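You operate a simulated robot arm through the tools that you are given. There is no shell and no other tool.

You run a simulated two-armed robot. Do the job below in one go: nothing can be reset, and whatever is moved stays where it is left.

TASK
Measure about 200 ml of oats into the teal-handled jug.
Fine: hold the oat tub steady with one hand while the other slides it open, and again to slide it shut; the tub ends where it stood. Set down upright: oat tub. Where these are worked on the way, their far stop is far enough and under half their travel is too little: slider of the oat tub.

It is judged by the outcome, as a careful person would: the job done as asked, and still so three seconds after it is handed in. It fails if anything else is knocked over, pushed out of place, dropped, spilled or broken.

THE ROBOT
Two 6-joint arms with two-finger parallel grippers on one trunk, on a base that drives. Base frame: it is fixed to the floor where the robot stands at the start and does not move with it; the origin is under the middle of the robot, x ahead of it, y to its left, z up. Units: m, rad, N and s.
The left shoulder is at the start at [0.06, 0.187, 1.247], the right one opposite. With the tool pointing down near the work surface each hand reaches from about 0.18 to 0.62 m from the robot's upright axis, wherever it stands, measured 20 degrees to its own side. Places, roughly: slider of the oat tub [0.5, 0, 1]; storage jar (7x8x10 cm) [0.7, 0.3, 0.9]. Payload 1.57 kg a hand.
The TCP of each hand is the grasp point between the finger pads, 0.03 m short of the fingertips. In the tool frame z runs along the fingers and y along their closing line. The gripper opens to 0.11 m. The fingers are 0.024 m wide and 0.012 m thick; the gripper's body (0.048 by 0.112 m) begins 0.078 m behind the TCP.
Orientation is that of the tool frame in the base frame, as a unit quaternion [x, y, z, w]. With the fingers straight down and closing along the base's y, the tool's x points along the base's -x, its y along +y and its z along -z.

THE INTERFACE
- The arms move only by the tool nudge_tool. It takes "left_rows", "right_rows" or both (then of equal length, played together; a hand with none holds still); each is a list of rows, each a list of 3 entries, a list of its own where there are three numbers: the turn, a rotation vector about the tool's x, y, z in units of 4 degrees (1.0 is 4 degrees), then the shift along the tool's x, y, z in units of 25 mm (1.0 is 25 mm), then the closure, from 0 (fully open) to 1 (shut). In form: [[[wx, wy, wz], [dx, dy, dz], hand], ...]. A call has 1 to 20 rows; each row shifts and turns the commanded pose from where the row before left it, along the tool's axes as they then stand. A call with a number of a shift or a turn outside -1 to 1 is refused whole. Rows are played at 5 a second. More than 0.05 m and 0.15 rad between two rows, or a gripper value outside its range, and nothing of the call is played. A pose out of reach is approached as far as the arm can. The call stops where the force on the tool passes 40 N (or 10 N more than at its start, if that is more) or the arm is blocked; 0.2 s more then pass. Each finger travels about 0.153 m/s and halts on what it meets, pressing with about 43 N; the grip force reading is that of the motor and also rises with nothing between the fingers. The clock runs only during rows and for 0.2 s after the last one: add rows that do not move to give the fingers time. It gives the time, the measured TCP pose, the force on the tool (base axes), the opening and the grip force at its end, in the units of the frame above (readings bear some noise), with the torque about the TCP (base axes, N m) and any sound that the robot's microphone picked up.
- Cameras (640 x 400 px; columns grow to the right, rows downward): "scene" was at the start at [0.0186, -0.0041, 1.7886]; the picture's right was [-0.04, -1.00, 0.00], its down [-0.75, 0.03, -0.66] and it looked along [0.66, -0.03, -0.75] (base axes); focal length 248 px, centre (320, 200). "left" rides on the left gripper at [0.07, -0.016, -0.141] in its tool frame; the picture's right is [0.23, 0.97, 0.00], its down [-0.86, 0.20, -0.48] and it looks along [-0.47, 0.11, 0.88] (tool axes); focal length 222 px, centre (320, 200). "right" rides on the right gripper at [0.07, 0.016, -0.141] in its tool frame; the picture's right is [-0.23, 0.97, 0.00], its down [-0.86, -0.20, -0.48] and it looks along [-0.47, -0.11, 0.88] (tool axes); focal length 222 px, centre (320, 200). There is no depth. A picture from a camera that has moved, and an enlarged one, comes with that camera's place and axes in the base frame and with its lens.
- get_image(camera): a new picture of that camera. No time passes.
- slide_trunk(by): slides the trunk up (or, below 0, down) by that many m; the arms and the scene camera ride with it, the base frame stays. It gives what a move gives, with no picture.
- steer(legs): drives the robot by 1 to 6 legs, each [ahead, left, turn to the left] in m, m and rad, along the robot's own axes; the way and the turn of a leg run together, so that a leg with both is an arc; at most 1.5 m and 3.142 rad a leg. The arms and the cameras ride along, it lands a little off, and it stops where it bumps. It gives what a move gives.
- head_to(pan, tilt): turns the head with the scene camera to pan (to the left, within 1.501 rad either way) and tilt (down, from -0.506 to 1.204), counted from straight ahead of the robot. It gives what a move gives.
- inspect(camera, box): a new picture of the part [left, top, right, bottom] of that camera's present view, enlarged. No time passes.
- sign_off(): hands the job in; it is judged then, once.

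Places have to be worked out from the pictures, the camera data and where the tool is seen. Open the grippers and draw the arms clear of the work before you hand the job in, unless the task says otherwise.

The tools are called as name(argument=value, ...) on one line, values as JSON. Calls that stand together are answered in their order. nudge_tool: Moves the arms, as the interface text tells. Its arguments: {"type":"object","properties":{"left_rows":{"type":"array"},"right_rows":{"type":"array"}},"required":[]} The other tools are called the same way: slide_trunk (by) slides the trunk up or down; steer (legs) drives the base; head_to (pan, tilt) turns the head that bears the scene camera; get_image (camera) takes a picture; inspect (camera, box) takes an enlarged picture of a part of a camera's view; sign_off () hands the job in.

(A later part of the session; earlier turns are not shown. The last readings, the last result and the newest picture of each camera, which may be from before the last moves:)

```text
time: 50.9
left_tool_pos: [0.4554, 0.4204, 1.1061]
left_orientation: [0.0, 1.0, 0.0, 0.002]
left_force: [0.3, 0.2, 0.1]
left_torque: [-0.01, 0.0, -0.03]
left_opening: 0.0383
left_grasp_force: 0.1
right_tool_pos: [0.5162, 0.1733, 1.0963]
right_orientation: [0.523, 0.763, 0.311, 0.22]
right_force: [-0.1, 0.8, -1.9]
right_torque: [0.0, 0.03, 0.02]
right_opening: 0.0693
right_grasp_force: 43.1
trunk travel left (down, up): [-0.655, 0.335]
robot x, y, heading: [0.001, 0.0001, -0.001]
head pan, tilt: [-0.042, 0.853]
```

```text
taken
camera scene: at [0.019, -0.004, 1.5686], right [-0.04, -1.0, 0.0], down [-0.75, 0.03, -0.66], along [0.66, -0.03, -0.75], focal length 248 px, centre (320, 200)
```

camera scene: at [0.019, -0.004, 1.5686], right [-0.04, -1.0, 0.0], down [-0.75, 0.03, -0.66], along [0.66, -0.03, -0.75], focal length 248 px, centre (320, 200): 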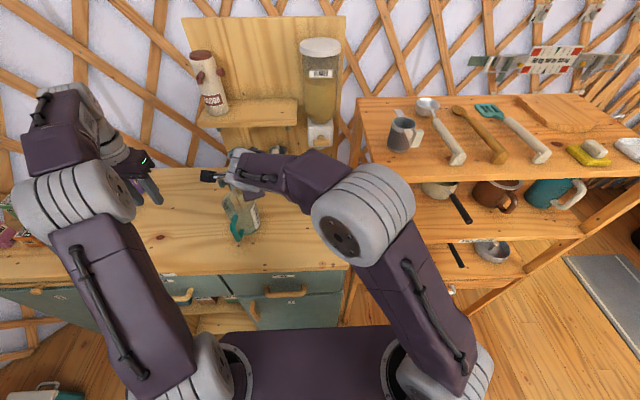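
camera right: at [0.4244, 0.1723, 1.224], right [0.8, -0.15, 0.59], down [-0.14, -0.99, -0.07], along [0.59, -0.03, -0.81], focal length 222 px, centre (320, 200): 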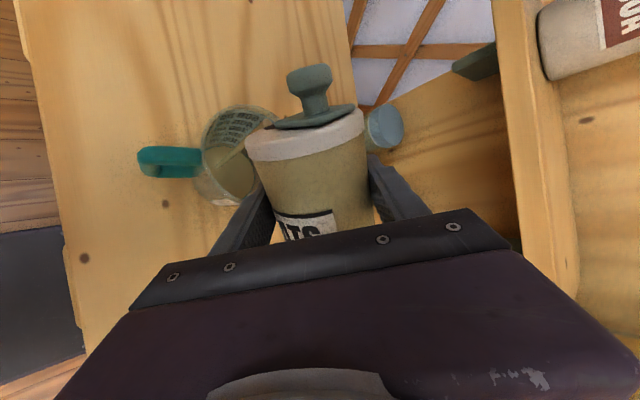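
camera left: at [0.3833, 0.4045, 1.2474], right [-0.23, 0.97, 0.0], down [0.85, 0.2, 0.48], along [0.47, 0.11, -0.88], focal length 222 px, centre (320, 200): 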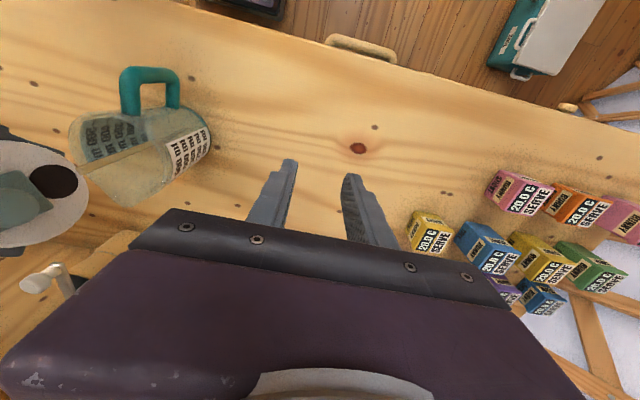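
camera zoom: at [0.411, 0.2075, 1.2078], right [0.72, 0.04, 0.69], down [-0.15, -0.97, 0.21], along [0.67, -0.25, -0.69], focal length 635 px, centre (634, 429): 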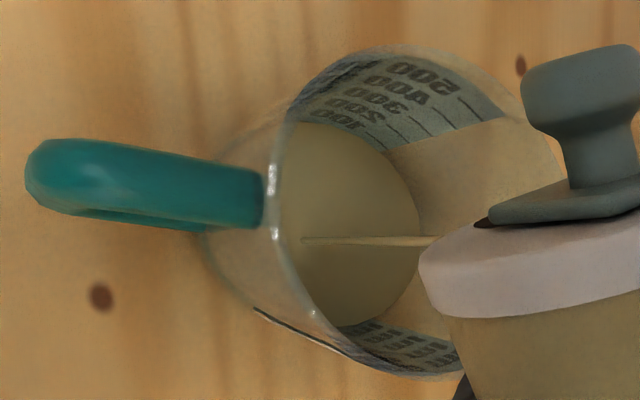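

At about 90° the level reads just above 100 ml, and the flow is roughly 20 ml per step. I'll continue with another 6° and a slightly longer hold.

nudge_tool(right_rows=[[[0, -0.695, -0.719], [0, 0, 0], 1], [[0, -0.348, -0.36], [0, 0, 0], 1], [[0, 0, 0], [0, 0, 0], 1], [[0, 0, 0], [0, 0, 0], 1], [[0, 0, 0], [0, 0, 0], 1], [[0, 0, 0], [0, 0, 0], 1], [[0, 0, 0], [0, 0, 0], 1]])

inspect(camera="left", box=[50, 50, 230, 220])

inspect(camera="right", box=[130, 30, 290, 170])

inspect(camera="scene", box=[215, 170, 295, 240])

```text
time: 52.5
left_tool_pos: [0.4543, 0.4195, 1.1061]
left_orientation: [0.0, 1.0, 0.001, 0.002]
left_force: [0.1, 0.3, 0.3]
left_torque: [-0.01, 0.01, 0.01]
left_opening: 0.0382
left_grasp_force: 0.1
right_tool_pos: [0.5172, 0.1735, 1.0967]
right_orientation: [0.505, 0.773, 0.283, 0.259]
right_force: [-0.7, -1.1, -2.1]
right_torque: [0.03, -0.05, 0.0]
right_opening: 0.0693
right_grasp_force: 42.8
trunk travel left (down, up): [-0.655, 0.335]
robot x, y, heading: [0.0016, -0.0033, -0.0]
head pan, tilt: [-0.042, 0.853]
```

```text
2.35 times, centred on (140, 135) of left
camera zoom: at [0.3834, 0.4043, 1.2474], right [-0.23, 0.97, 0.0], down [0.85, 0.2, 0.48], along [0.47, 0.11, -0.88], focal length 523 px, centre (744, 353)
```

zoom: 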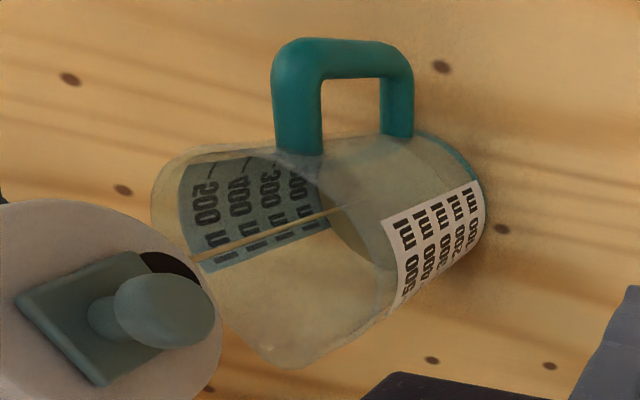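

```text
2.86 times, centred on (210, 100) of right
camera zoom: at [0.4074, 0.2175, 1.2], right [0.7, 0.11, 0.71], down [-0.15, -0.94, 0.3], along [0.7, -0.31, -0.64], focal length 635 px, centre (634, 486)
```

zoom: 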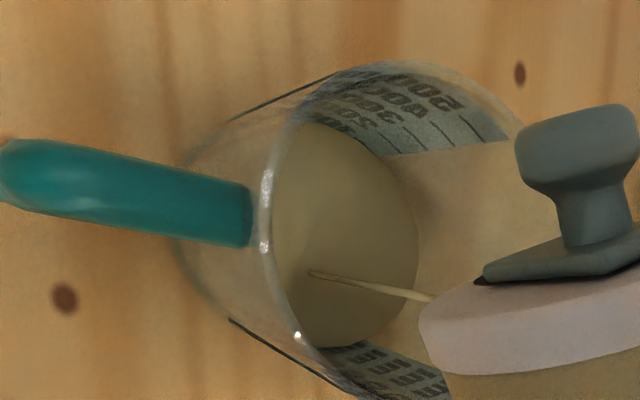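

```text
5.71 times, centred on (255, 205) of scene
camera zoom: at [0.0189, -0.0039, 1.5686], right [-0.04, -1.0, 0.0], down [-0.75, 0.03, -0.66], along [0.66, -0.03, -0.75], focal length 1415 px, centre (691, 171)
```

zoom: 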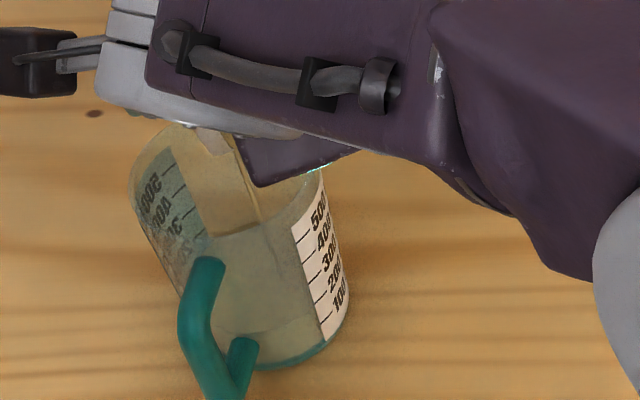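

At about 97° the 100 label is now covered; I estimate around 130 ml. I'll do one more similar step.

nudge_tool(right_rows=[[[0, -0.695, -0.719], [0, 0, 0], 1], [[0, -0.348, -0.36], [0, 0, 0], 1], [[0, 0, 0], [0, 0, 0], 1], [[0, 0, 0], [0, 0, 0], 1], [[0, 0, 0], [0, 0, 0], 1], [[0, 0, 0], [0, 0, 0], 1], [[0, 0, 0], [0, 0, 0], 1]])

inspect(camera="left", box=[50, 50, 230, 220])

inspect(camera="right", box=[130, 10, 290, 150])

inspect(camera="scene", box=[225, 180, 285, 240])

```text
time: 54.1
left_tool_pos: [0.4547, 0.4201, 1.1063]
left_orientation: [0.0, 1.0, 0.001, 0.002]
left_force: [0.1, 0.4, 0.3]
left_torque: [0.0, 0.02, 0.02]
left_opening: 0.0383
left_grasp_force: 0.3
right_tool_pos: [0.5171, 0.1723, 1.096]
right_orientation: [0.485, 0.781, 0.256, 0.298]
right_force: [-0.5, 0.3, -2.4]
right_torque: [-0.01, -0.01, 0.03]
right_opening: 0.0691
right_grasp_force: 43.1
trunk travel left (down, up): [-0.655, 0.335]
robot x, y, heading: [0.0012, -0.003, -0.003]
head pan, tilt: [-0.042, 0.853]
```

```text
2.35 times, centred on (140, 135) of left
camera zoom: at [0.3834, 0.4043, 1.2474], right [-0.23, 0.97, 0.0], down [0.85, 0.2, 0.48], along [0.47, 0.11, -0.88], focal length 523 px, centre (744, 353)
```

zoom: 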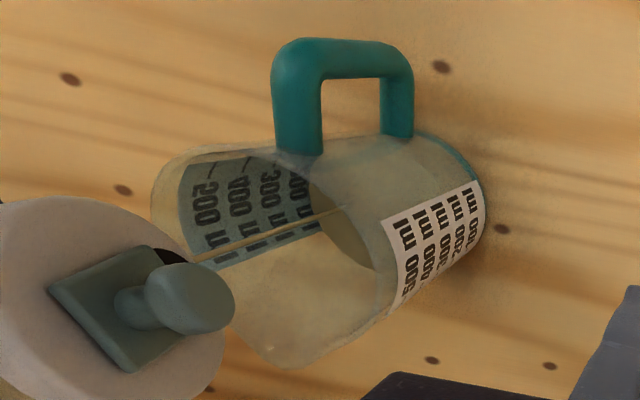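

```text
2.86 times, centred on (210, 80) of right
camera zoom: at [0.4036, 0.2271, 1.1907], right [0.67, 0.18, 0.72], down [-0.16, -0.91, 0.38], along [0.72, -0.37, -0.58], focal length 635 px, centre (634, 543)
```

zoom: 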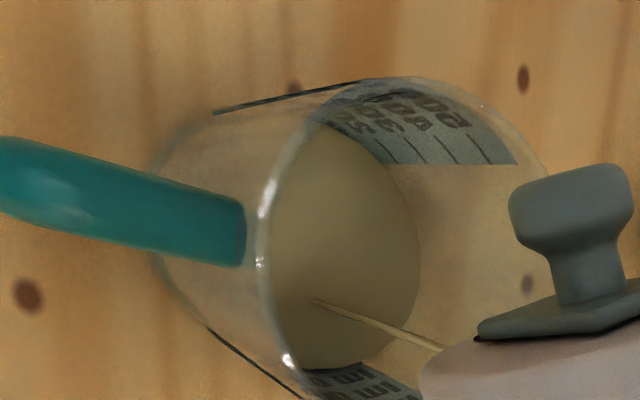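

```text
6.67 times, centred on (255, 210) of scene
camera zoom: at [0.0189, -0.0039, 1.5686], right [-0.04, -1.0, 0.0], down [-0.75, 0.03, -0.66], along [0.66, -0.03, -0.75], focal length 1651 px, centre (753, 133)
```

zoom: 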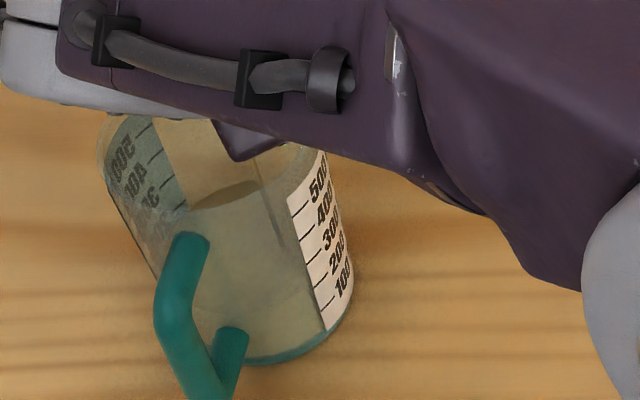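

The level is getting close to 200. I'll read it from tighter crops before doing anything else.

inspect(camera="scene", box=[250, 198, 282, 234])

inspect(camera="right", box=[195, 30, 275, 110])

inspect(camera="left", box=[90, 80, 200, 180])

```text
11.11 times, centred on (266, 216) of scene
camera zoom: at [0.0189, -0.0039, 1.5686], right [-0.04, -1.0, 0.0], down [-0.75, 0.03, -0.66], along [0.66, -0.03, -0.75], focal length 2751 px, centre (920, 22)
```

zoom: 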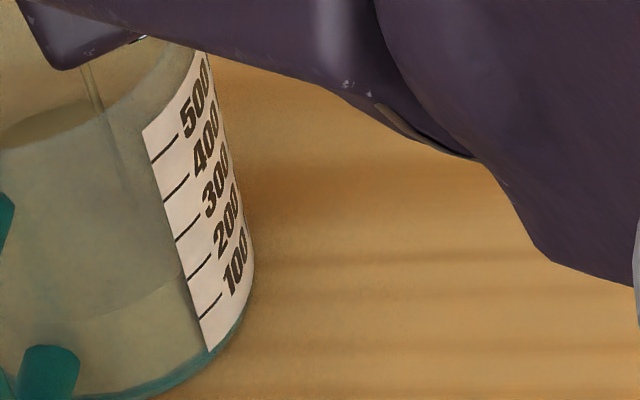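

```text
5.00 times, centred on (235, 70) of right
camera zoom: at [0.4036, 0.2271, 1.1907], right [0.67, 0.18, 0.72], down [-0.16, -0.91, 0.38], along [0.72, -0.37, -0.58], focal length 1111 px, centre (745, 850)
```

zoom: 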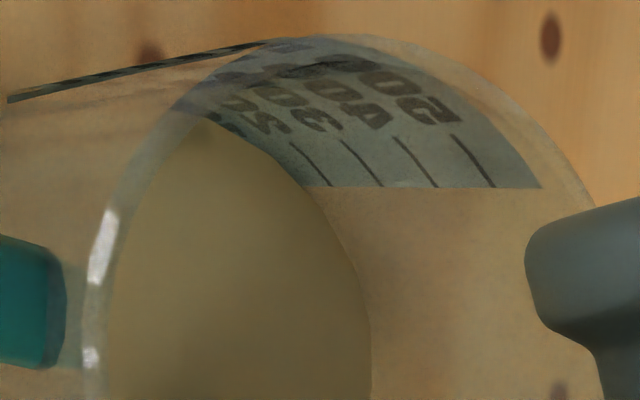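

```text
4.00 times, centred on (145, 130) of left
camera zoom: at [0.3834, 0.4043, 1.2474], right [-0.23, 0.97, 0.0], down [0.85, 0.2, 0.48], along [0.47, 0.11, -0.88], focal length 888 px, centre (1020, 480)
```

zoom: 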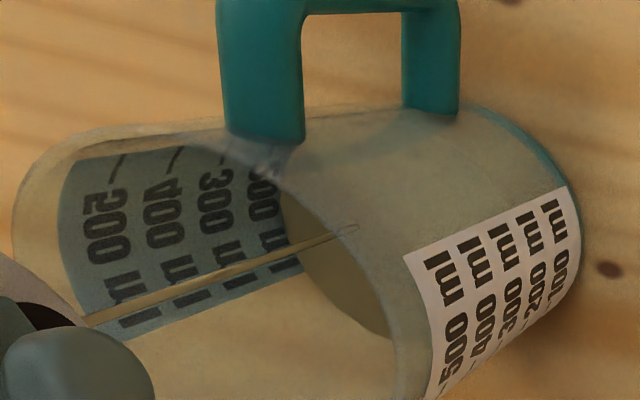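

The right camera puts the surface about a quarter-division below the 200 tick, so roughly 175 ml. One short extra hold with a small tilt, and then I'll read it again.

nudge_tool(right_rows=[[[0, -0.348, -0.36], [0, 0, 0], 1], [[0, 0, 0], [0, 0, 0], 1], [[0, 0, 0], [0, 0, 0], 1], [[0, 0, 0], [0, 0, 0], 1]])

inspect(camera="scene", box=[250, 198, 282, 234])

inspect(camera="right", box=[195, 20, 275, 100])

inspect(camera="left", box=[90, 80, 200, 180])

```text
time: 55.1
left_tool_pos: [0.4537, 0.4199, 1.1064]
left_orientation: [0.0, 1.0, 0.0, 0.002]
left_force: [0.5, -0.4, -0.1]
left_torque: [0.0, -0.01, 0.01]
left_opening: 0.0386
left_grasp_force: 0.2
right_tool_pos: [0.5173, 0.1723, 1.0969]
right_orientation: [0.479, 0.783, 0.246, 0.311]
right_force: [-0.1, -0.2, -3.2]
right_torque: [-0.02, -0.03, -0.03]
right_opening: 0.0692
right_grasp_force: 43.0
trunk travel left (down, up): [-0.655, 0.335]
robot x, y, heading: [-0.0002, 0.0003, 0.0]
head pan, tilt: [-0.042, 0.853]
```

```text
11.11 times, centred on (266, 216) of scene
camera zoom: at [0.0189, -0.0039, 1.5686], right [-0.04, -1.0, 0.0], down [-0.75, 0.03, -0.66], along [0.66, -0.03, -0.75], focal length 2751 px, centre (920, 22)
```

zoom: 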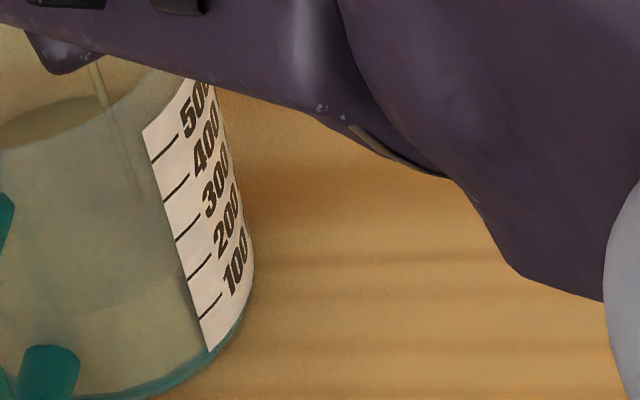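

```text
5.00 times, centred on (235, 60) of right
camera zoom: at [0.4028, 0.2298, 1.1873], right [0.66, 0.2, 0.72], down [-0.17, -0.9, 0.41], along [0.73, -0.39, -0.56], focal length 1111 px, centre (745, 900)
```

zoom: 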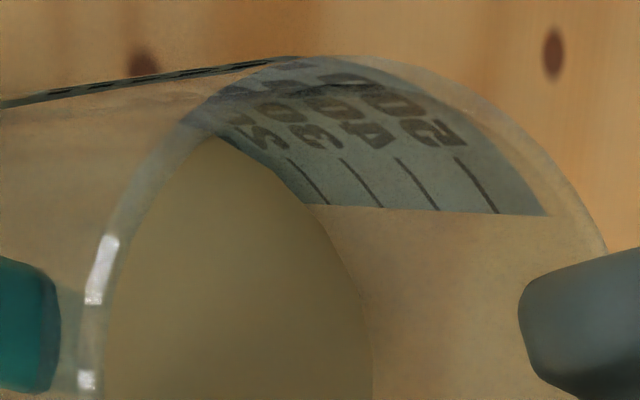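

```text
4.00 times, centred on (145, 130) of left
camera zoom: at [0.3834, 0.4043, 1.2474], right [-0.23, 0.97, 0.0], down [0.85, 0.2, 0.48], along [0.47, 0.11, -0.88], focal length 888 px, centre (1020, 480)
```

zoom: 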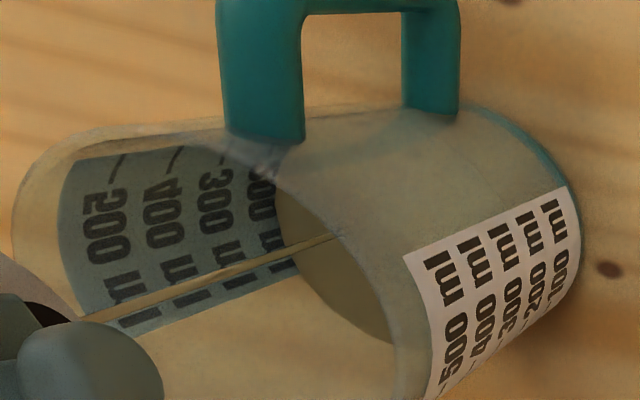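

The readings bracket it: the inside view reads a bit low because of the wall thickness, the outside view a bit high. My best estimate is about 180 ml, so one more small, controlled increment.

nudge_tool(right_rows=[[[0, -0.486, -0.503], [0, 0, 0], 1], [[0, 0, 0], [0, 0, 0], 1], [[0, 0, 0], [0, 0, 0], 1], [[0, 0, 0], [0, 0, 0], 1]])

inspect(camera="scene", box=[245, 198, 273, 230])

inspect(camera="right", box=[195, 20, 275, 100])

inspect(camera="left", box=[90, 80, 200, 180])

```text
time: 56.1
left_tool_pos: [0.4544, 0.4205, 1.1064]
left_orientation: [-0.001, 1.0, 0.001, 0.002]
left_force: [-0.4, -0.1, 0.3]
left_torque: [0.0, -0.01, 0.0]
left_opening: 0.0384
left_grasp_force: 0.1
right_tool_pos: [0.5174, 0.1726, 1.0963]
right_orientation: [0.47, 0.786, 0.231, 0.328]
right_force: [0.4, -0.1, -2.2]
right_torque: [0.01, -0.02, 0.03]
right_opening: 0.0693
right_grasp_force: 43.0
trunk travel left (down, up): [-0.655, 0.335]
robot x, y, heading: [0.0036, -0.0014, -0.003]
head pan, tilt: [-0.042, 0.853]
```

```text
12.50 times, centred on (259, 214) of scene
camera zoom: at [0.0189, -0.0038, 1.5686], right [-0.04, -1.0, 0.0], down [-0.75, 0.03, -0.66], along [0.66, -0.03, -0.75], focal length 3095 px, centre (1082, 25)
```

zoom: 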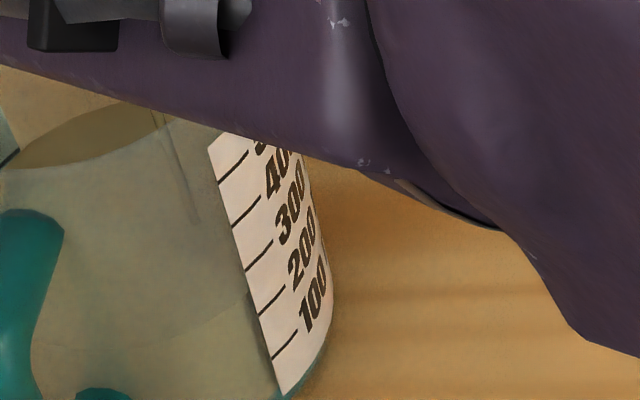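

```text
5.00 times, centred on (235, 60) of right
camera zoom: at [0.4009, 0.2341, 1.1829], right [0.65, 0.24, 0.72], down [-0.17, -0.88, 0.45], along [0.74, -0.42, -0.53], focal length 1111 px, centre (745, 900)
```

zoom: 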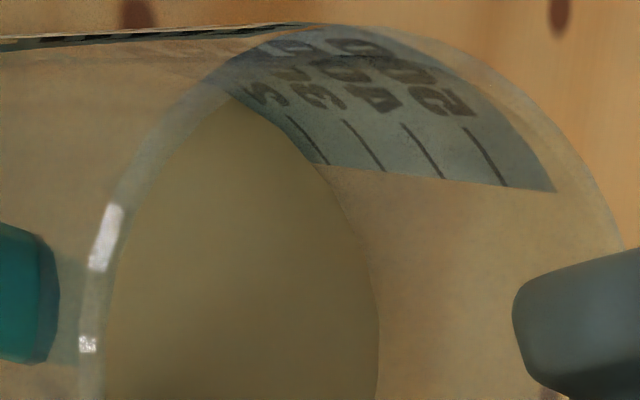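

```text
4.00 times, centred on (145, 130) of left
camera zoom: at [0.3834, 0.4044, 1.2474], right [-0.23, 0.97, 0.0], down [0.85, 0.2, 0.48], along [0.47, 0.11, -0.88], focal length 888 px, centre (1020, 480)
```

zoom: 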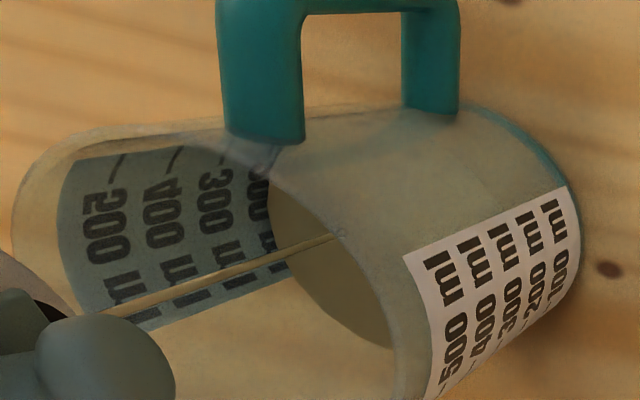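

The estimates now cluster around 190–200 ml, so I'll stop here and tilt the tub back upright.

nudge_tool(right_rows=[[[0, 0.966, 1], [0, 0, 0], 1], [[0, 0.966, 1], [0, 0, 0], 1], [[0, 0.966, 1], [0, 0, 0], 1], [[0, 0.966, 1], [0, 0, 0], 1], [[0, 0.966, 1], [0, 0, 0], 1], [[0, 0.966, 1], [0, 0, 0], 1], [[0, 0.966, 1], [0, 0, 0], 1], [[0, 0.966, 1], [0, 0, 0], 1], [[0, 0.966, 1], [0, 0, 0], 1], [[0, 0.966, 1], [0, 0, 0], 1], [[0, 0.966, 1], [0, 0, 0], 1], [[0, 0.966, 1], [0, 0, 0], 1], [[0, 0.966, 1], [0, 0, 0], 1], [[0, 0.966, 1], [0, 0, 0], 1], [[0, 0.966, 1], [0, 0, 0], 1]])

get_image(camera="scene")

inspect(camera="left", box=[50, 50, 230, 220])

```text
time: 59.3
left_tool_pos: [0.4554, 0.419, 1.1065]
left_orientation: [0.0, 1.0, 0.0, 0.001]
left_force: [-0.3, -0.2, -0.2]
left_torque: [-0.02, 0.01, 0.03]
left_opening: 0.0386
left_grasp_force: 0.0
right_tool_pos: [0.5183, 0.1719, 1.0952]
right_orientation: [0.62, 0.515, 0.546, -0.229]
right_force: [-0.1, -1.0, -2.2]
right_torque: [-0.03, 0.02, 0.0]
right_opening: 0.0692
right_grasp_force: 42.4
trunk travel left (down, up): [-0.655, 0.335]
robot x, y, heading: [-0.0002, 0.0007, -0.004]
head pan, tilt: [-0.042, 0.853]
```

```text
taken
camera scene: at [0.0194, -0.0044, 1.5686], right [-0.04, -1.0, 0.0], down [-0.75, 0.03, -0.66], along [0.66, -0.03, -0.75], focal length 248 px, centre (320, 200)
```

scene: 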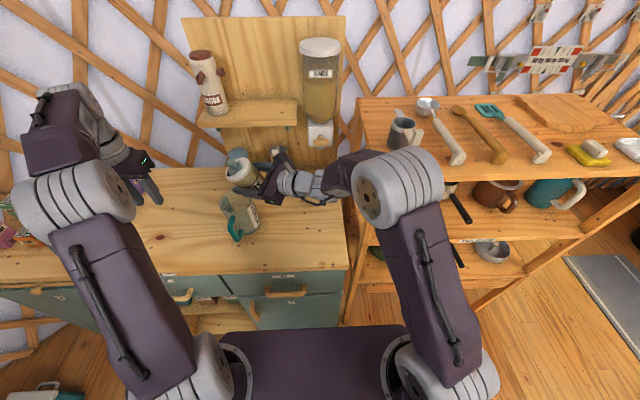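

```text
2.35 times, centred on (140, 135) of left
camera zoom: at [0.3838, 0.4039, 1.2474], right [-0.23, 0.97, 0.0], down [0.85, 0.2, 0.48], along [0.47, 0.11, -0.88], focal length 523 px, centre (744, 353)
```

zoom: 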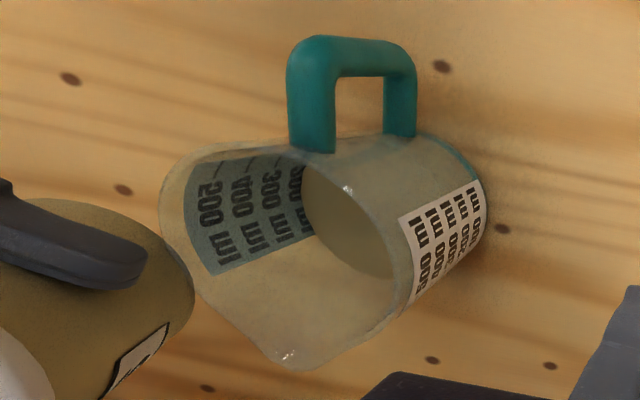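

The jug's rim and handle look slightly shifted in the left view, so the tub's lower edge may be touching the jug. I'll check before moving anything.

inspect(camera="scene", box=[205, 140, 285, 250])

get_image(camera="right")

get_image(camera="left")

```text
3.64 times, centred on (245, 195) of scene
camera zoom: at [0.0194, -0.0044, 1.5686], right [-0.04, -1.0, 0.0], down [-0.75, 0.03, -0.66], along [0.66, -0.03, -0.75], focal length 900 px, centre (593, 218)
```

zoom: 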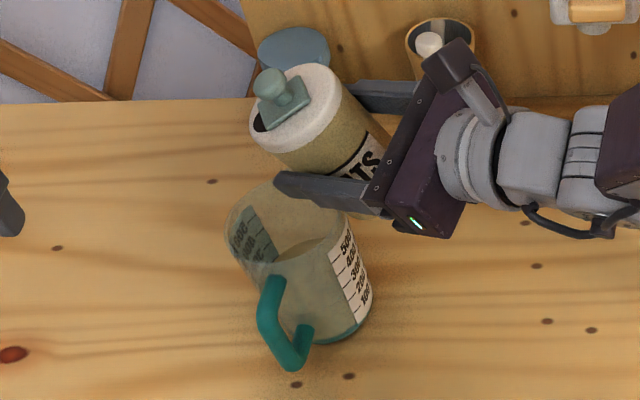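

```text
taken
camera right: at [0.4619, 0.073, 1.2059], right [0.89, -0.45, 0.06], down [-0.28, -0.66, -0.69], along [0.35, 0.6, -0.72], focal length 222 px, centre (320, 200)
```

right: 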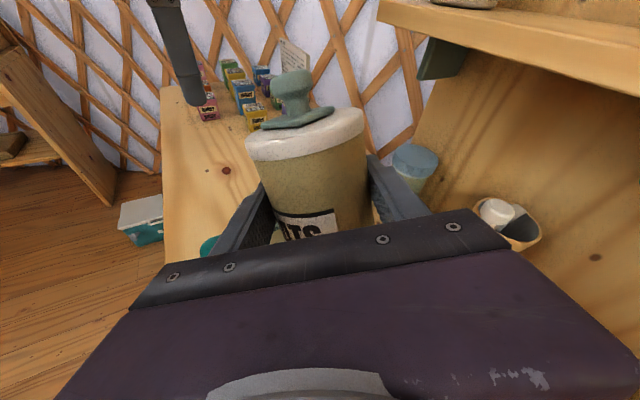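

```text
taken
camera left: at [0.3838, 0.4039, 1.2474], right [-0.23, 0.97, 0.0], down [0.85, 0.2, 0.48], along [0.47, 0.11, -0.88], focal length 222 px, centre (320, 200)
```

left: 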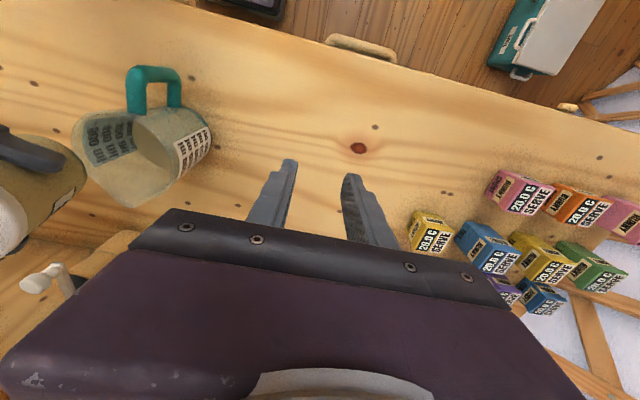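

The tub's bottom edge (about z 1.02 at this tilt) is leaning on the jug's −y rim and has nudged it. I'll back the tub off slowly in −y so the jug can settle gently.

nudge_tool(right_rows=[[[0, 0, 0], [-0.05, 0.047, -0.11], 1], [[0, 0, 0], [-0.05, 0.047, -0.11], 1], [[0, 0, 0], [-0.05, 0.047, -0.11], 1], [[0, 0, 0], [-0.05, 0.047, -0.11], 1], [[0, 0, 0], [-0.05, 0.047, -0.11], 1], [[0, 0, 0], [-0.05, 0.047, -0.11], 1], [[0, 0, 0], [0, 0, 0], 1]])

inspect(camera="scene", box=[205, 140, 285, 250])

get_image(camera="left")

```text
time: 60.9
left_tool_pos: [0.4542, 0.4191, 1.1066]
left_orientation: [0.0, 1.0, 0.0, 0.002]
left_force: [0.3, 0.6, 0.9]
left_torque: [-0.01, -0.02, -0.01]
left_opening: 0.0381
left_grasp_force: 0.0
right_tool_pos: [0.5171, 0.1531, 1.096]
right_orientation: [0.62, 0.513, 0.547, -0.229]
right_force: [0.6, 0.3, -1.5]
right_torque: [0.02, -0.02, 0.01]
right_opening: 0.0691
right_grasp_force: 43.0
trunk travel left (down, up): [-0.655, 0.335]
robot x, y, heading: [0.0024, -0.0021, -0.0]
head pan, tilt: [-0.042, 0.853]
```

```text
3.64 times, centred on (245, 195) of scene
camera zoom: at [0.019, -0.004, 1.5686], right [-0.04, -1.0, 0.0], down [-0.75, 0.03, -0.66], along [0.66, -0.03, -0.75], focal length 900 px, centre (593, 218)
```

zoom: 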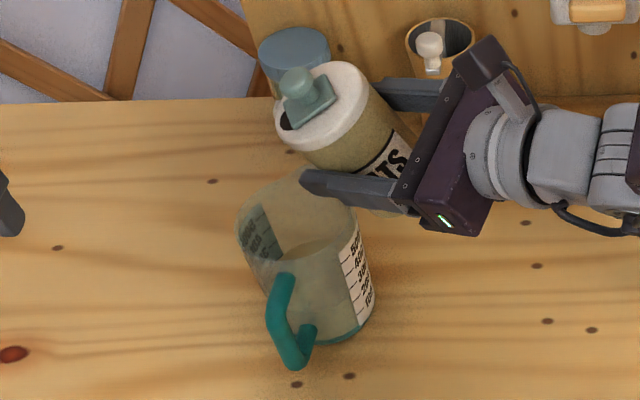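

```text
taken
camera left: at [0.3834, 0.4043, 1.2474], right [-0.23, 0.97, 0.0], down [0.85, 0.2, 0.48], along [0.47, 0.11, -0.88], focal length 222 px, centre (320, 200)
```

left: 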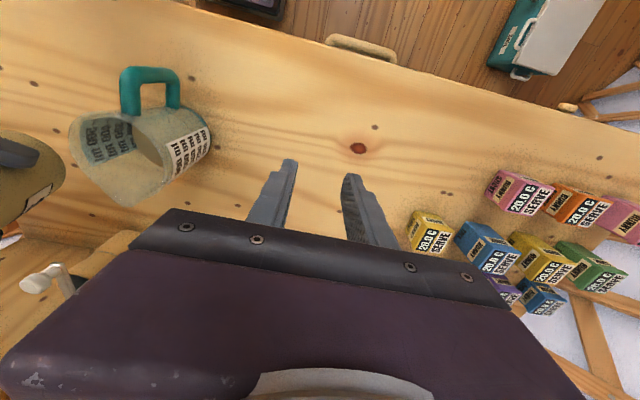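

The jug rocked back upright into its original place (its handle and rim match the earlier views). I'll lift the tub and finish levelling it, away from the jug.

nudge_tool(right_rows=[[[0, 0, 0], [0.45, 0.23, -0.45], 1], [[0, 0, 0], [0.45, 0.23, -0.45], 1], [[0, 0, 0], [0.45, 0.23, -0.45], 1], [[0, 0.695, 0.719], [0, 0, 0], 1], [[0, 0.695, 0.719], [0, 0, 0], 1], [[0, 0.695, 0.719], [0, 0, 0], 1], [[0, 0.695, 0.719], [0, 0, 0], 1], [[0, 0.695, 0.719], [0, 0, 0], 1], [[0, 0.695, 0.719], [0, 0, 0], 1], [[0, 0, 0], [0, 0, 0], 1]])

inspect(camera="scene", box=[205, 140, 305, 250])

inspect(camera="left", box=[50, 50, 230, 220])

```text
time: 63.1
left_tool_pos: [0.454, 0.4193, 1.1063]
left_orientation: [0.0, 1.0, 0.0, 0.003]
left_force: [0.2, 0.8, 0.4]
left_torque: [0.02, -0.02, 0.01]
left_opening: 0.0387
left_grasp_force: 0.0
right_tool_pos: [0.5123, 0.1298, 1.1421]
right_orientation: [0.605, 0.376, 0.59, -0.38]
right_force: [0.1, -0.3, -2.6]
right_torque: [-0.05, -0.03, 0.01]
right_opening: 0.069
right_grasp_force: 42.7
trunk travel left (down, up): [-0.655, 0.335]
robot x, y, heading: [-0.0031, 0.0002, -0.001]
head pan, tilt: [-0.042, 0.853]
```

```text
3.64 times, centred on (255, 195) of scene
camera zoom: at [0.0188, -0.004, 1.5686], right [-0.04, -1.0, 0.0], down [-0.75, 0.03, -0.66], along [0.66, -0.03, -0.75], focal length 900 px, centre (556, 218)
```

zoom: 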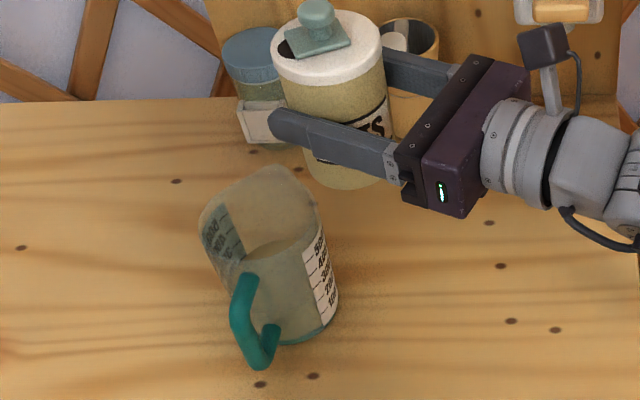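

```text
2.35 times, centred on (140, 135) of left
camera zoom: at [0.3833, 0.4042, 1.2475], right [-0.23, 0.97, 0.0], down [0.85, 0.2, 0.48], along [0.47, 0.11, -0.88], focal length 523 px, centre (744, 353)
```

zoom: 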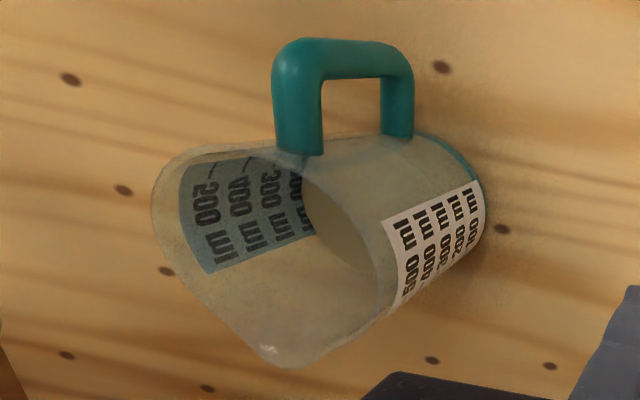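

The jug sits where it was and there are no spills. Now I'll zoom in to read the settled level.

inspect(camera="scene", box=[232, 185, 266, 230])

inspect(camera="left", box=[90, 80, 200, 180])

```text
8.89 times, centred on (249, 208) of scene
camera zoom: at [0.0188, -0.004, 1.5686], right [-0.04, -1.0, 0.0], down [-0.75, 0.03, -0.66], along [0.66, -0.03, -0.75], focal length 2201 px, centre (951, 133)
```

zoom: 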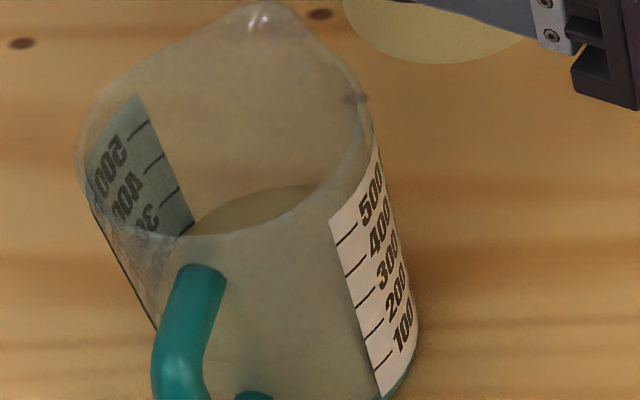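

```text
4.00 times, centred on (145, 130) of left
camera zoom: at [0.3833, 0.4042, 1.2475], right [-0.23, 0.97, 0.0], down [0.85, 0.2, 0.48], along [0.47, 0.11, -0.88], focal length 888 px, centre (1020, 480)
```

zoom: 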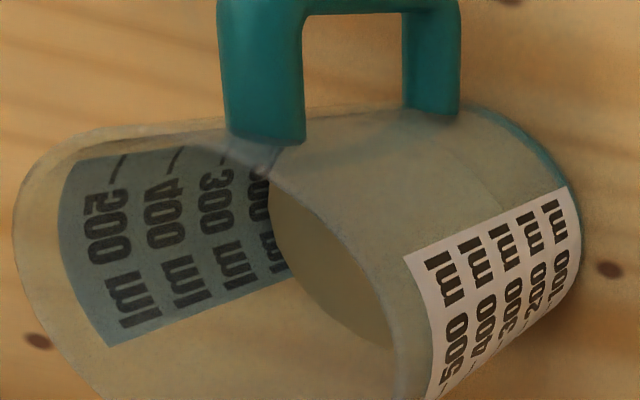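

The level sits right at the 200 tick on the inner scale, so the amount is about right. Next I'll level the tub exactly, undo the 20° yaw, and carry it back above its original spot.

nudge_tool(right_rows=[[[0, 0.213, -0.23], [0, 0, 0], 1], [[-1, 0, 0], [0, 0, 0], 1], [[-1, 0, 0], [0, 0, 0], 1], [[-1, 0, 0], [0, 0, 0], 1], [[-1, 0, 0], [0, 0, 0], 1], [[-1, 0, 0], [0, 0, 0], 1], [[0, 0, 0], [0, 0.381, -0.675], 1], [[0, 0, 0], [0, 0.381, -0.675], 1], [[0, 0, 0], [0, 0.381, -0.675], 1], [[0, 0, 0], [0, 0.381, -0.675], 1], [[0, 0, 0], [0, 0.381, -0.675], 1], [[0, 0, 0], [0, 0.381, -0.675], 1], [[0, 0, 0], [0, 0, 0], 1], [[0, 0, 0], [0, 0, 0], 1]])

get_image(camera="scene")

get_image(camera="right")

```text
time: 66.1
left_tool_pos: [0.4558, 0.419, 1.1066]
left_orientation: [0.0, 1.0, 0.0, 0.002]
left_force: [0.4, 0.1, -0.1]
left_torque: [-0.02, -0.01, 0.01]
left_opening: 0.0385
left_grasp_force: 0.0
right_tool_pos: [0.4808, 0.0195, 1.1422]
right_orientation: [0.653, 0.27, 0.654, -0.268]
right_force: [0.3, -0.3, -1.8]
right_torque: [0.0, -0.01, 0.0]
right_opening: 0.0688
right_grasp_force: 43.4
trunk travel left (down, up): [-0.655, 0.335]
robot x, y, heading: [-0.0018, 0.0007, -0.001]
head pan, tilt: [-0.042, 0.853]
```

```text
taken
camera scene: at [0.0189, -0.0041, 1.5686], right [-0.04, -1.0, 0.0], down [-0.75, 0.03, -0.66], along [0.66, -0.03, -0.75], focal length 248 px, centre (320, 200)
```

scene: 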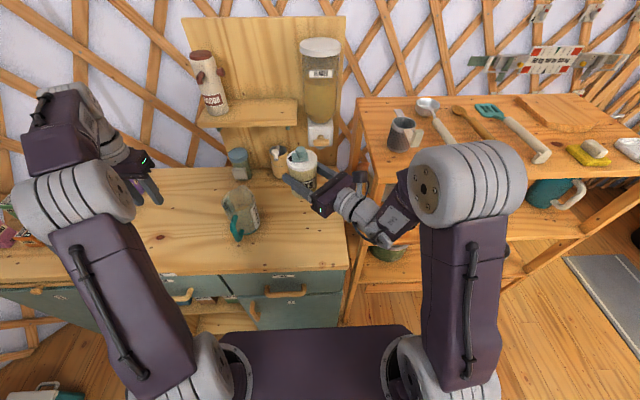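

```text
taken
camera right: at [0.3936, -0.0917, 1.2125], right [0.69, -0.69, -0.23], down [-0.48, -0.2, -0.86], along [0.55, 0.69, -0.47], focal length 222 px, centre (320, 200)
```

right: 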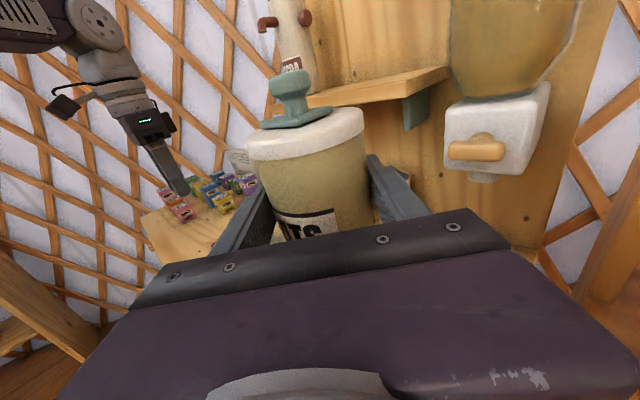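

The tub is over its spot, and I can see the slider drifted partway shut by itself while tilted. I'll trim the yaw and position and lower the tub to just above the table.

nudge_tool(right_rows=[[[-0.24, 0, 0], [0, -0.02, -0.09], 1], [[0, 0, 0], [-0.8, 0, 0], 1], [[0, 0, 0], [-0.8, 0, 0], 1], [[0, 0, 0], [-0.8, 0, 0], 1], [[0, 0, 0], [-0.8, 0, 0], 1], [[0, 0, 0], [-0.8, 0, 0], 1], [[0, 0, 0], [-0.8, 0, 0], 1], [[0, 0, 0], [-0.8, 0, 0], 1], [[0, 0, 0], [-0.6, 0, 0], 1], [[0, 0, 0], [-0.3, 0, 0], 1], [[0, 0, 0], [0, 0, 0], 1]])

inspect(camera="scene", box=[240, 150, 400, 250])

get_image(camera="right")

```text
time: 68.5
left_tool_pos: [0.454, 0.4195, 1.1072]
left_orientation: [0.0, 1.0, 0.0, 0.002]
left_force: [-1.3, 0.4, 0.1]
left_torque: [-0.03, 0.0, -0.02]
left_opening: 0.0386
left_grasp_force: 0.1
right_tool_pos: [0.4801, 0.0182, 0.9786]
right_orientation: [0.656, 0.263, 0.656, -0.263]
right_force: [1.0, -0.2, -2.7]
right_torque: [0.01, -0.01, 0.01]
right_opening: 0.0693
right_grasp_force: 42.8
trunk travel left (down, up): [-0.655, 0.335]
robot x, y, heading: [0.0024, -0.0002, 0.0]
head pan, tilt: [-0.042, 0.853]
```

```text
4.00 times, centred on (320, 200) of scene
camera zoom: at [0.0188, -0.0041, 1.5686], right [-0.04, -1.0, 0.0], down [-0.75, 0.03, -0.66], along [0.66, -0.03, -0.75], focal length 990 px, centre (320, 200)
```

zoom: 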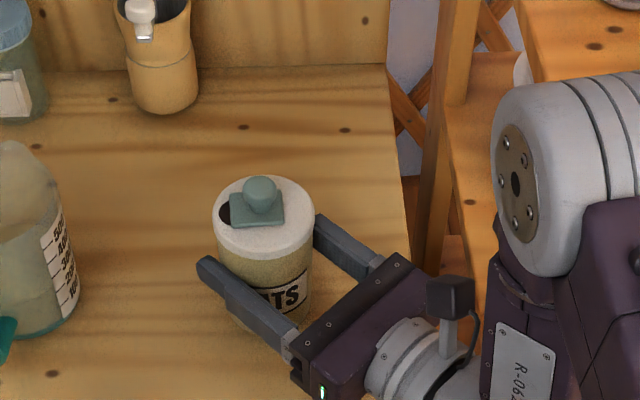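

```text
taken
camera right: at [0.3909, -0.0925, 1.0495], right [0.67, -0.7, -0.23], down [-0.48, -0.19, -0.86], along [0.56, 0.69, -0.47], focal length 222 px, centre (320, 200)
```

right: 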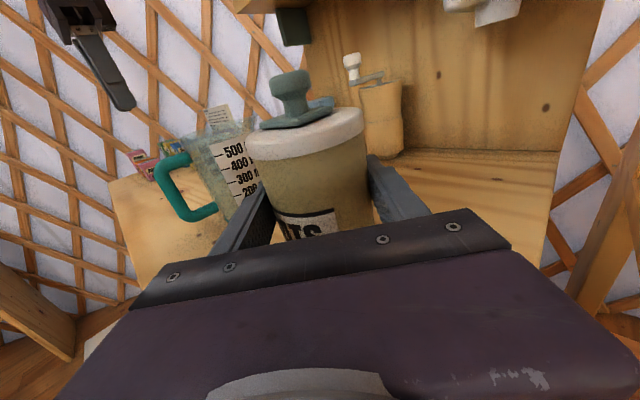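

I'll zoom in on the jug from this near-eye-level view, and on the lid to see whether the tub has rotated in the grip.

inspect(camera="right", box=[190, 110, 280, 220])

inspect(camera="scene", box=[260, 170, 340, 230])

inspect(camera="scene", box=[215, 180, 270, 240])

```text
3.64 times, centred on (235, 165) of right
camera zoom: at [0.3909, -0.0925, 1.0495], right [0.67, -0.7, -0.23], down [-0.48, -0.19, -0.86], along [0.56, 0.69, -0.47], focal length 808 px, centre (629, 327)
```

zoom: 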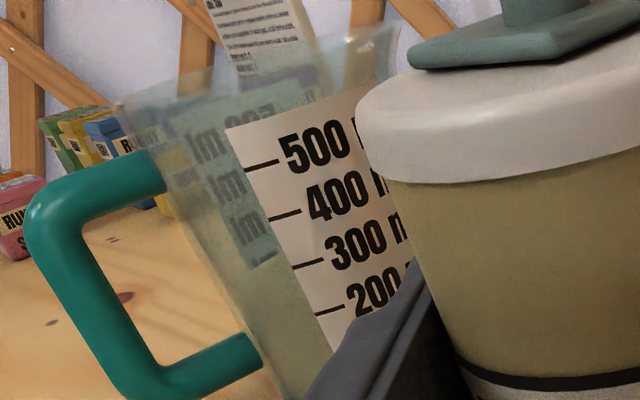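

```text
6.67 times, centred on (300, 200) of scene
camera zoom: at [0.0188, -0.0041, 1.5686], right [-0.04, -1.0, 0.0], down [-0.75, 0.03, -0.66], along [0.66, -0.03, -0.75], focal length 1651 px, centre (453, 200)
```

zoom: 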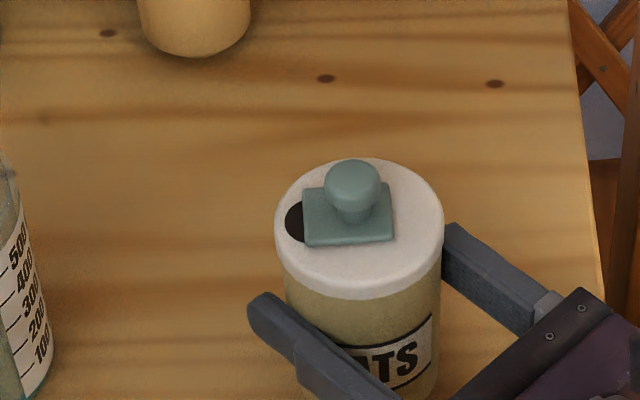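

```text
6.67 times, centred on (242, 210) of scene
camera zoom: at [0.0188, -0.0041, 1.5686], right [-0.04, -1.0, 0.0], down [-0.75, 0.03, -0.66], along [0.66, -0.03, -0.75], focal length 1651 px, centre (837, 133)
```

zoom: 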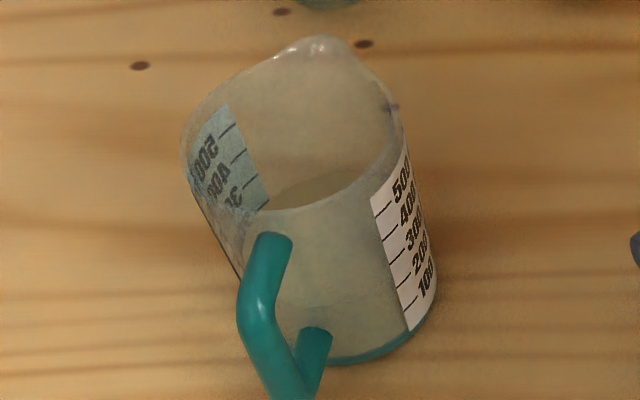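

The jug reads about 200 ml. The tub has turned only 2–3° in the grip, so I'll undo that and lower it onto the table.

nudge_tool(right_rows=[[[-0.6, 0, 0], [0, 0, 0], 1], [[0, 0, 0], [-0.2, -0.02, -0.02], 1], [[0, 0, 0], [-0.15, 0, 0], 1], [[0, 0, 0], [-0.1, 0, 0], 1], [[0, 0, 0], [-0.06, 0, 0], 1], [[0, 0, 0], [0, 0, 0], 1]])

inspect(camera="scene", box=[260, 170, 340, 230])

```text
time: 69.9
left_tool_pos: [0.4546, 0.4199, 1.1069]
left_orientation: [0.0, 1.0, -0.001, 0.002]
left_force: [-0.3, -0.5, 0.4]
left_torque: [0.03, 0.01, 0.01]
left_opening: 0.0384
left_grasp_force: 0.1
right_tool_pos: [0.478, 0.0183, 0.9669]
right_orientation: [0.661, 0.25, 0.662, -0.249]
right_force: [0.7, 0.4, -1.8]
right_torque: [0.0, 0.01, -0.02]
right_opening: 0.069
right_grasp_force: 43.3
trunk travel left (down, up): [-0.655, 0.335]
robot x, y, heading: [0.0004, 0.0002, -0.001]
head pan, tilt: [-0.042, 0.853]
```

```text
6.67 times, centred on (300, 200) of scene
camera zoom: at [0.0189, -0.004, 1.5686], right [-0.04, -1.0, 0.0], down [-0.75, 0.03, -0.66], along [0.66, -0.03, -0.75], focal length 1651 px, centre (453, 200)
```

zoom: 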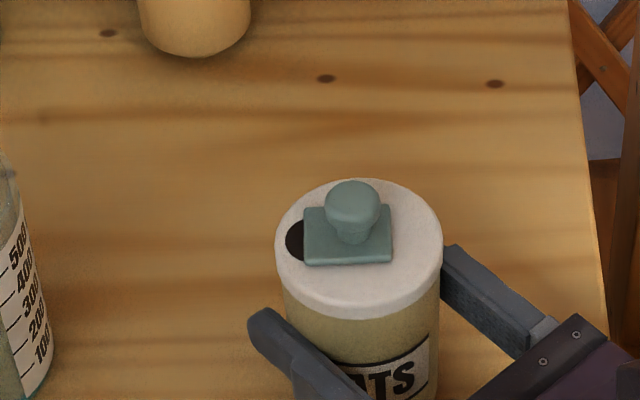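

The plate is square again, and the lid still sits about 3 mm above its original height. I'll lower in tiny steps until it touches.

nudge_tool(right_rows=[[[0, 0, 0], [-0.05, 0, 0], 1], [[0, 0, 0], [-0.05, 0, 0], 1], [[0, 0, 0], [0, 0, 0], 1]])

nudge_tool(right_rows=[[[0, 0, 0], [-0.03, 0, 0], 1], [[0, 0, 0], [0, 0, 0], 1]])

inspect(camera="scene", box=[260, 170, 340, 230])

```text
time: 70.7
left_tool_pos: [0.4556, 0.4193, 1.1071]
left_orientation: [0.0, 1.0, 0.0, 0.002]
left_force: [-0.5, 0.5, -0.4]
left_torque: [-0.03, -0.03, -0.02]
left_opening: 0.0387
left_grasp_force: 0.1
right_tool_pos: [0.4791, 0.0188, 0.965]
right_orientation: [0.661, 0.251, 0.662, -0.25]
right_force: [0.2, 0.6, -1.4]
right_torque: [0.01, -0.01, 0.0]
right_opening: 0.069
right_grasp_force: 43.5
trunk travel left (down, up): [-0.655, 0.335]
robot x, y, heading: [-0.0025, 0.0023, 0.0]
head pan, tilt: [-0.042, 0.853]
```

```text
time: 71.3
left_tool_pos: [0.4541, 0.4183, 1.1066]
left_orientation: [0.0, 1.0, 0.0, 0.002]
left_force: [-0.8, 1.0, -0.2]
left_torque: [0.0, -0.01, -0.02]
left_opening: 0.0384
left_grasp_force: 0.1
right_tool_pos: [0.4782, 0.0184, 0.9639]
right_orientation: [0.661, 0.251, 0.662, -0.25]
right_force: [0.4, 0.1, -1.5]
right_torque: [-0.04, 0.05, 0.02]
right_opening: 0.0691
right_grasp_force: 42.9
trunk travel left (down, up): [-0.655, 0.335]
robot x, y, heading: [0.0012, -0.0008, 0.003]
head pan, tilt: [-0.042, 0.853]
```

```text
6.67 times, centred on (300, 200) of scene
camera zoom: at [0.0189, -0.0041, 1.5686], right [-0.04, -1.0, 0.0], down [-0.75, 0.03, -0.66], along [0.66, -0.03, -0.75], focal length 1651 px, centre (453, 200)
```

zoom: 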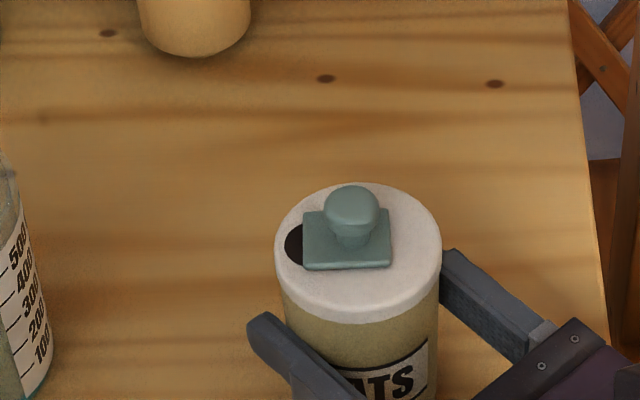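

It still carries about 1.5 N, so I'll keep lowering in 1 mm steps.

nudge_tool(right_rows=[[[0, 0, 0], [-0.04, 0, 0], 1], [[0, 0, 0], [0, 0, 0], 1]])

nudge_tool(right_rows=[[[0, 0, 0], [-0.04, 0, 0], 1], [[0, 0, 0], [0, 0, 0], 1]])

inspect(camera="scene", box=[260, 170, 340, 230])

```text
time: 71.9
left_tool_pos: [0.4542, 0.4203, 1.1071]
left_orientation: [0.0, 1.0, 0.0, 0.002]
left_force: [-0.5, 0.0, -0.7]
left_torque: [0.02, 0.03, -0.01]
left_opening: 0.0385
left_grasp_force: 0.0
right_tool_pos: [0.4789, 0.0194, 0.964]
right_orientation: [0.66, 0.25, 0.663, -0.25]
right_force: [1.9, 0.1, 7.6]
right_torque: [-0.13, 0.11, -0.01]
right_opening: 0.0691
right_grasp_force: 42.7
trunk travel left (down, up): [-0.655, 0.335]
robot x, y, heading: [-0.001, 0.0036, -0.001]
head pan, tilt: [-0.042, 0.853]
```

```text
time: 72.5
left_tool_pos: [0.453, 0.4193, 1.1082]
left_orientation: [-0.001, 1.0, 0.0, 0.003]
left_force: [-0.6, -0.5, 0.4]
left_torque: [0.01, 0.01, -0.01]
left_opening: 0.0385
left_grasp_force: 0.1
right_tool_pos: [0.4783, 0.0186, 0.9644]
right_orientation: [0.658, 0.25, 0.665, -0.249]
right_force: [4.7, 2.4, 25.9]
right_torque: [-0.29, 0.41, 0.01]
right_opening: 0.0688
right_grasp_force: 43.4
trunk travel left (down, up): [-0.655, 0.335]
robot x, y, heading: [0.003, -0.0005, -0.0]
head pan, tilt: [-0.042, 0.853]
```

```text
6.67 times, centred on (300, 200) of scene
camera zoom: at [0.016, -0.0034, 1.569], right [-0.04, -1.0, 0.0], down [-0.75, 0.03, -0.66], along [0.66, -0.03, -0.75], focal length 1651 px, centre (453, 200)
```

zoom: 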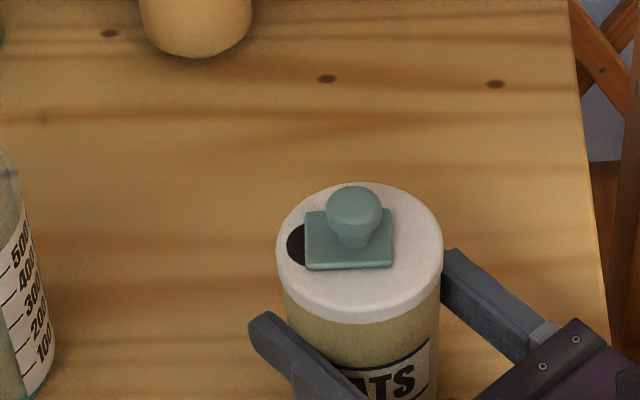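

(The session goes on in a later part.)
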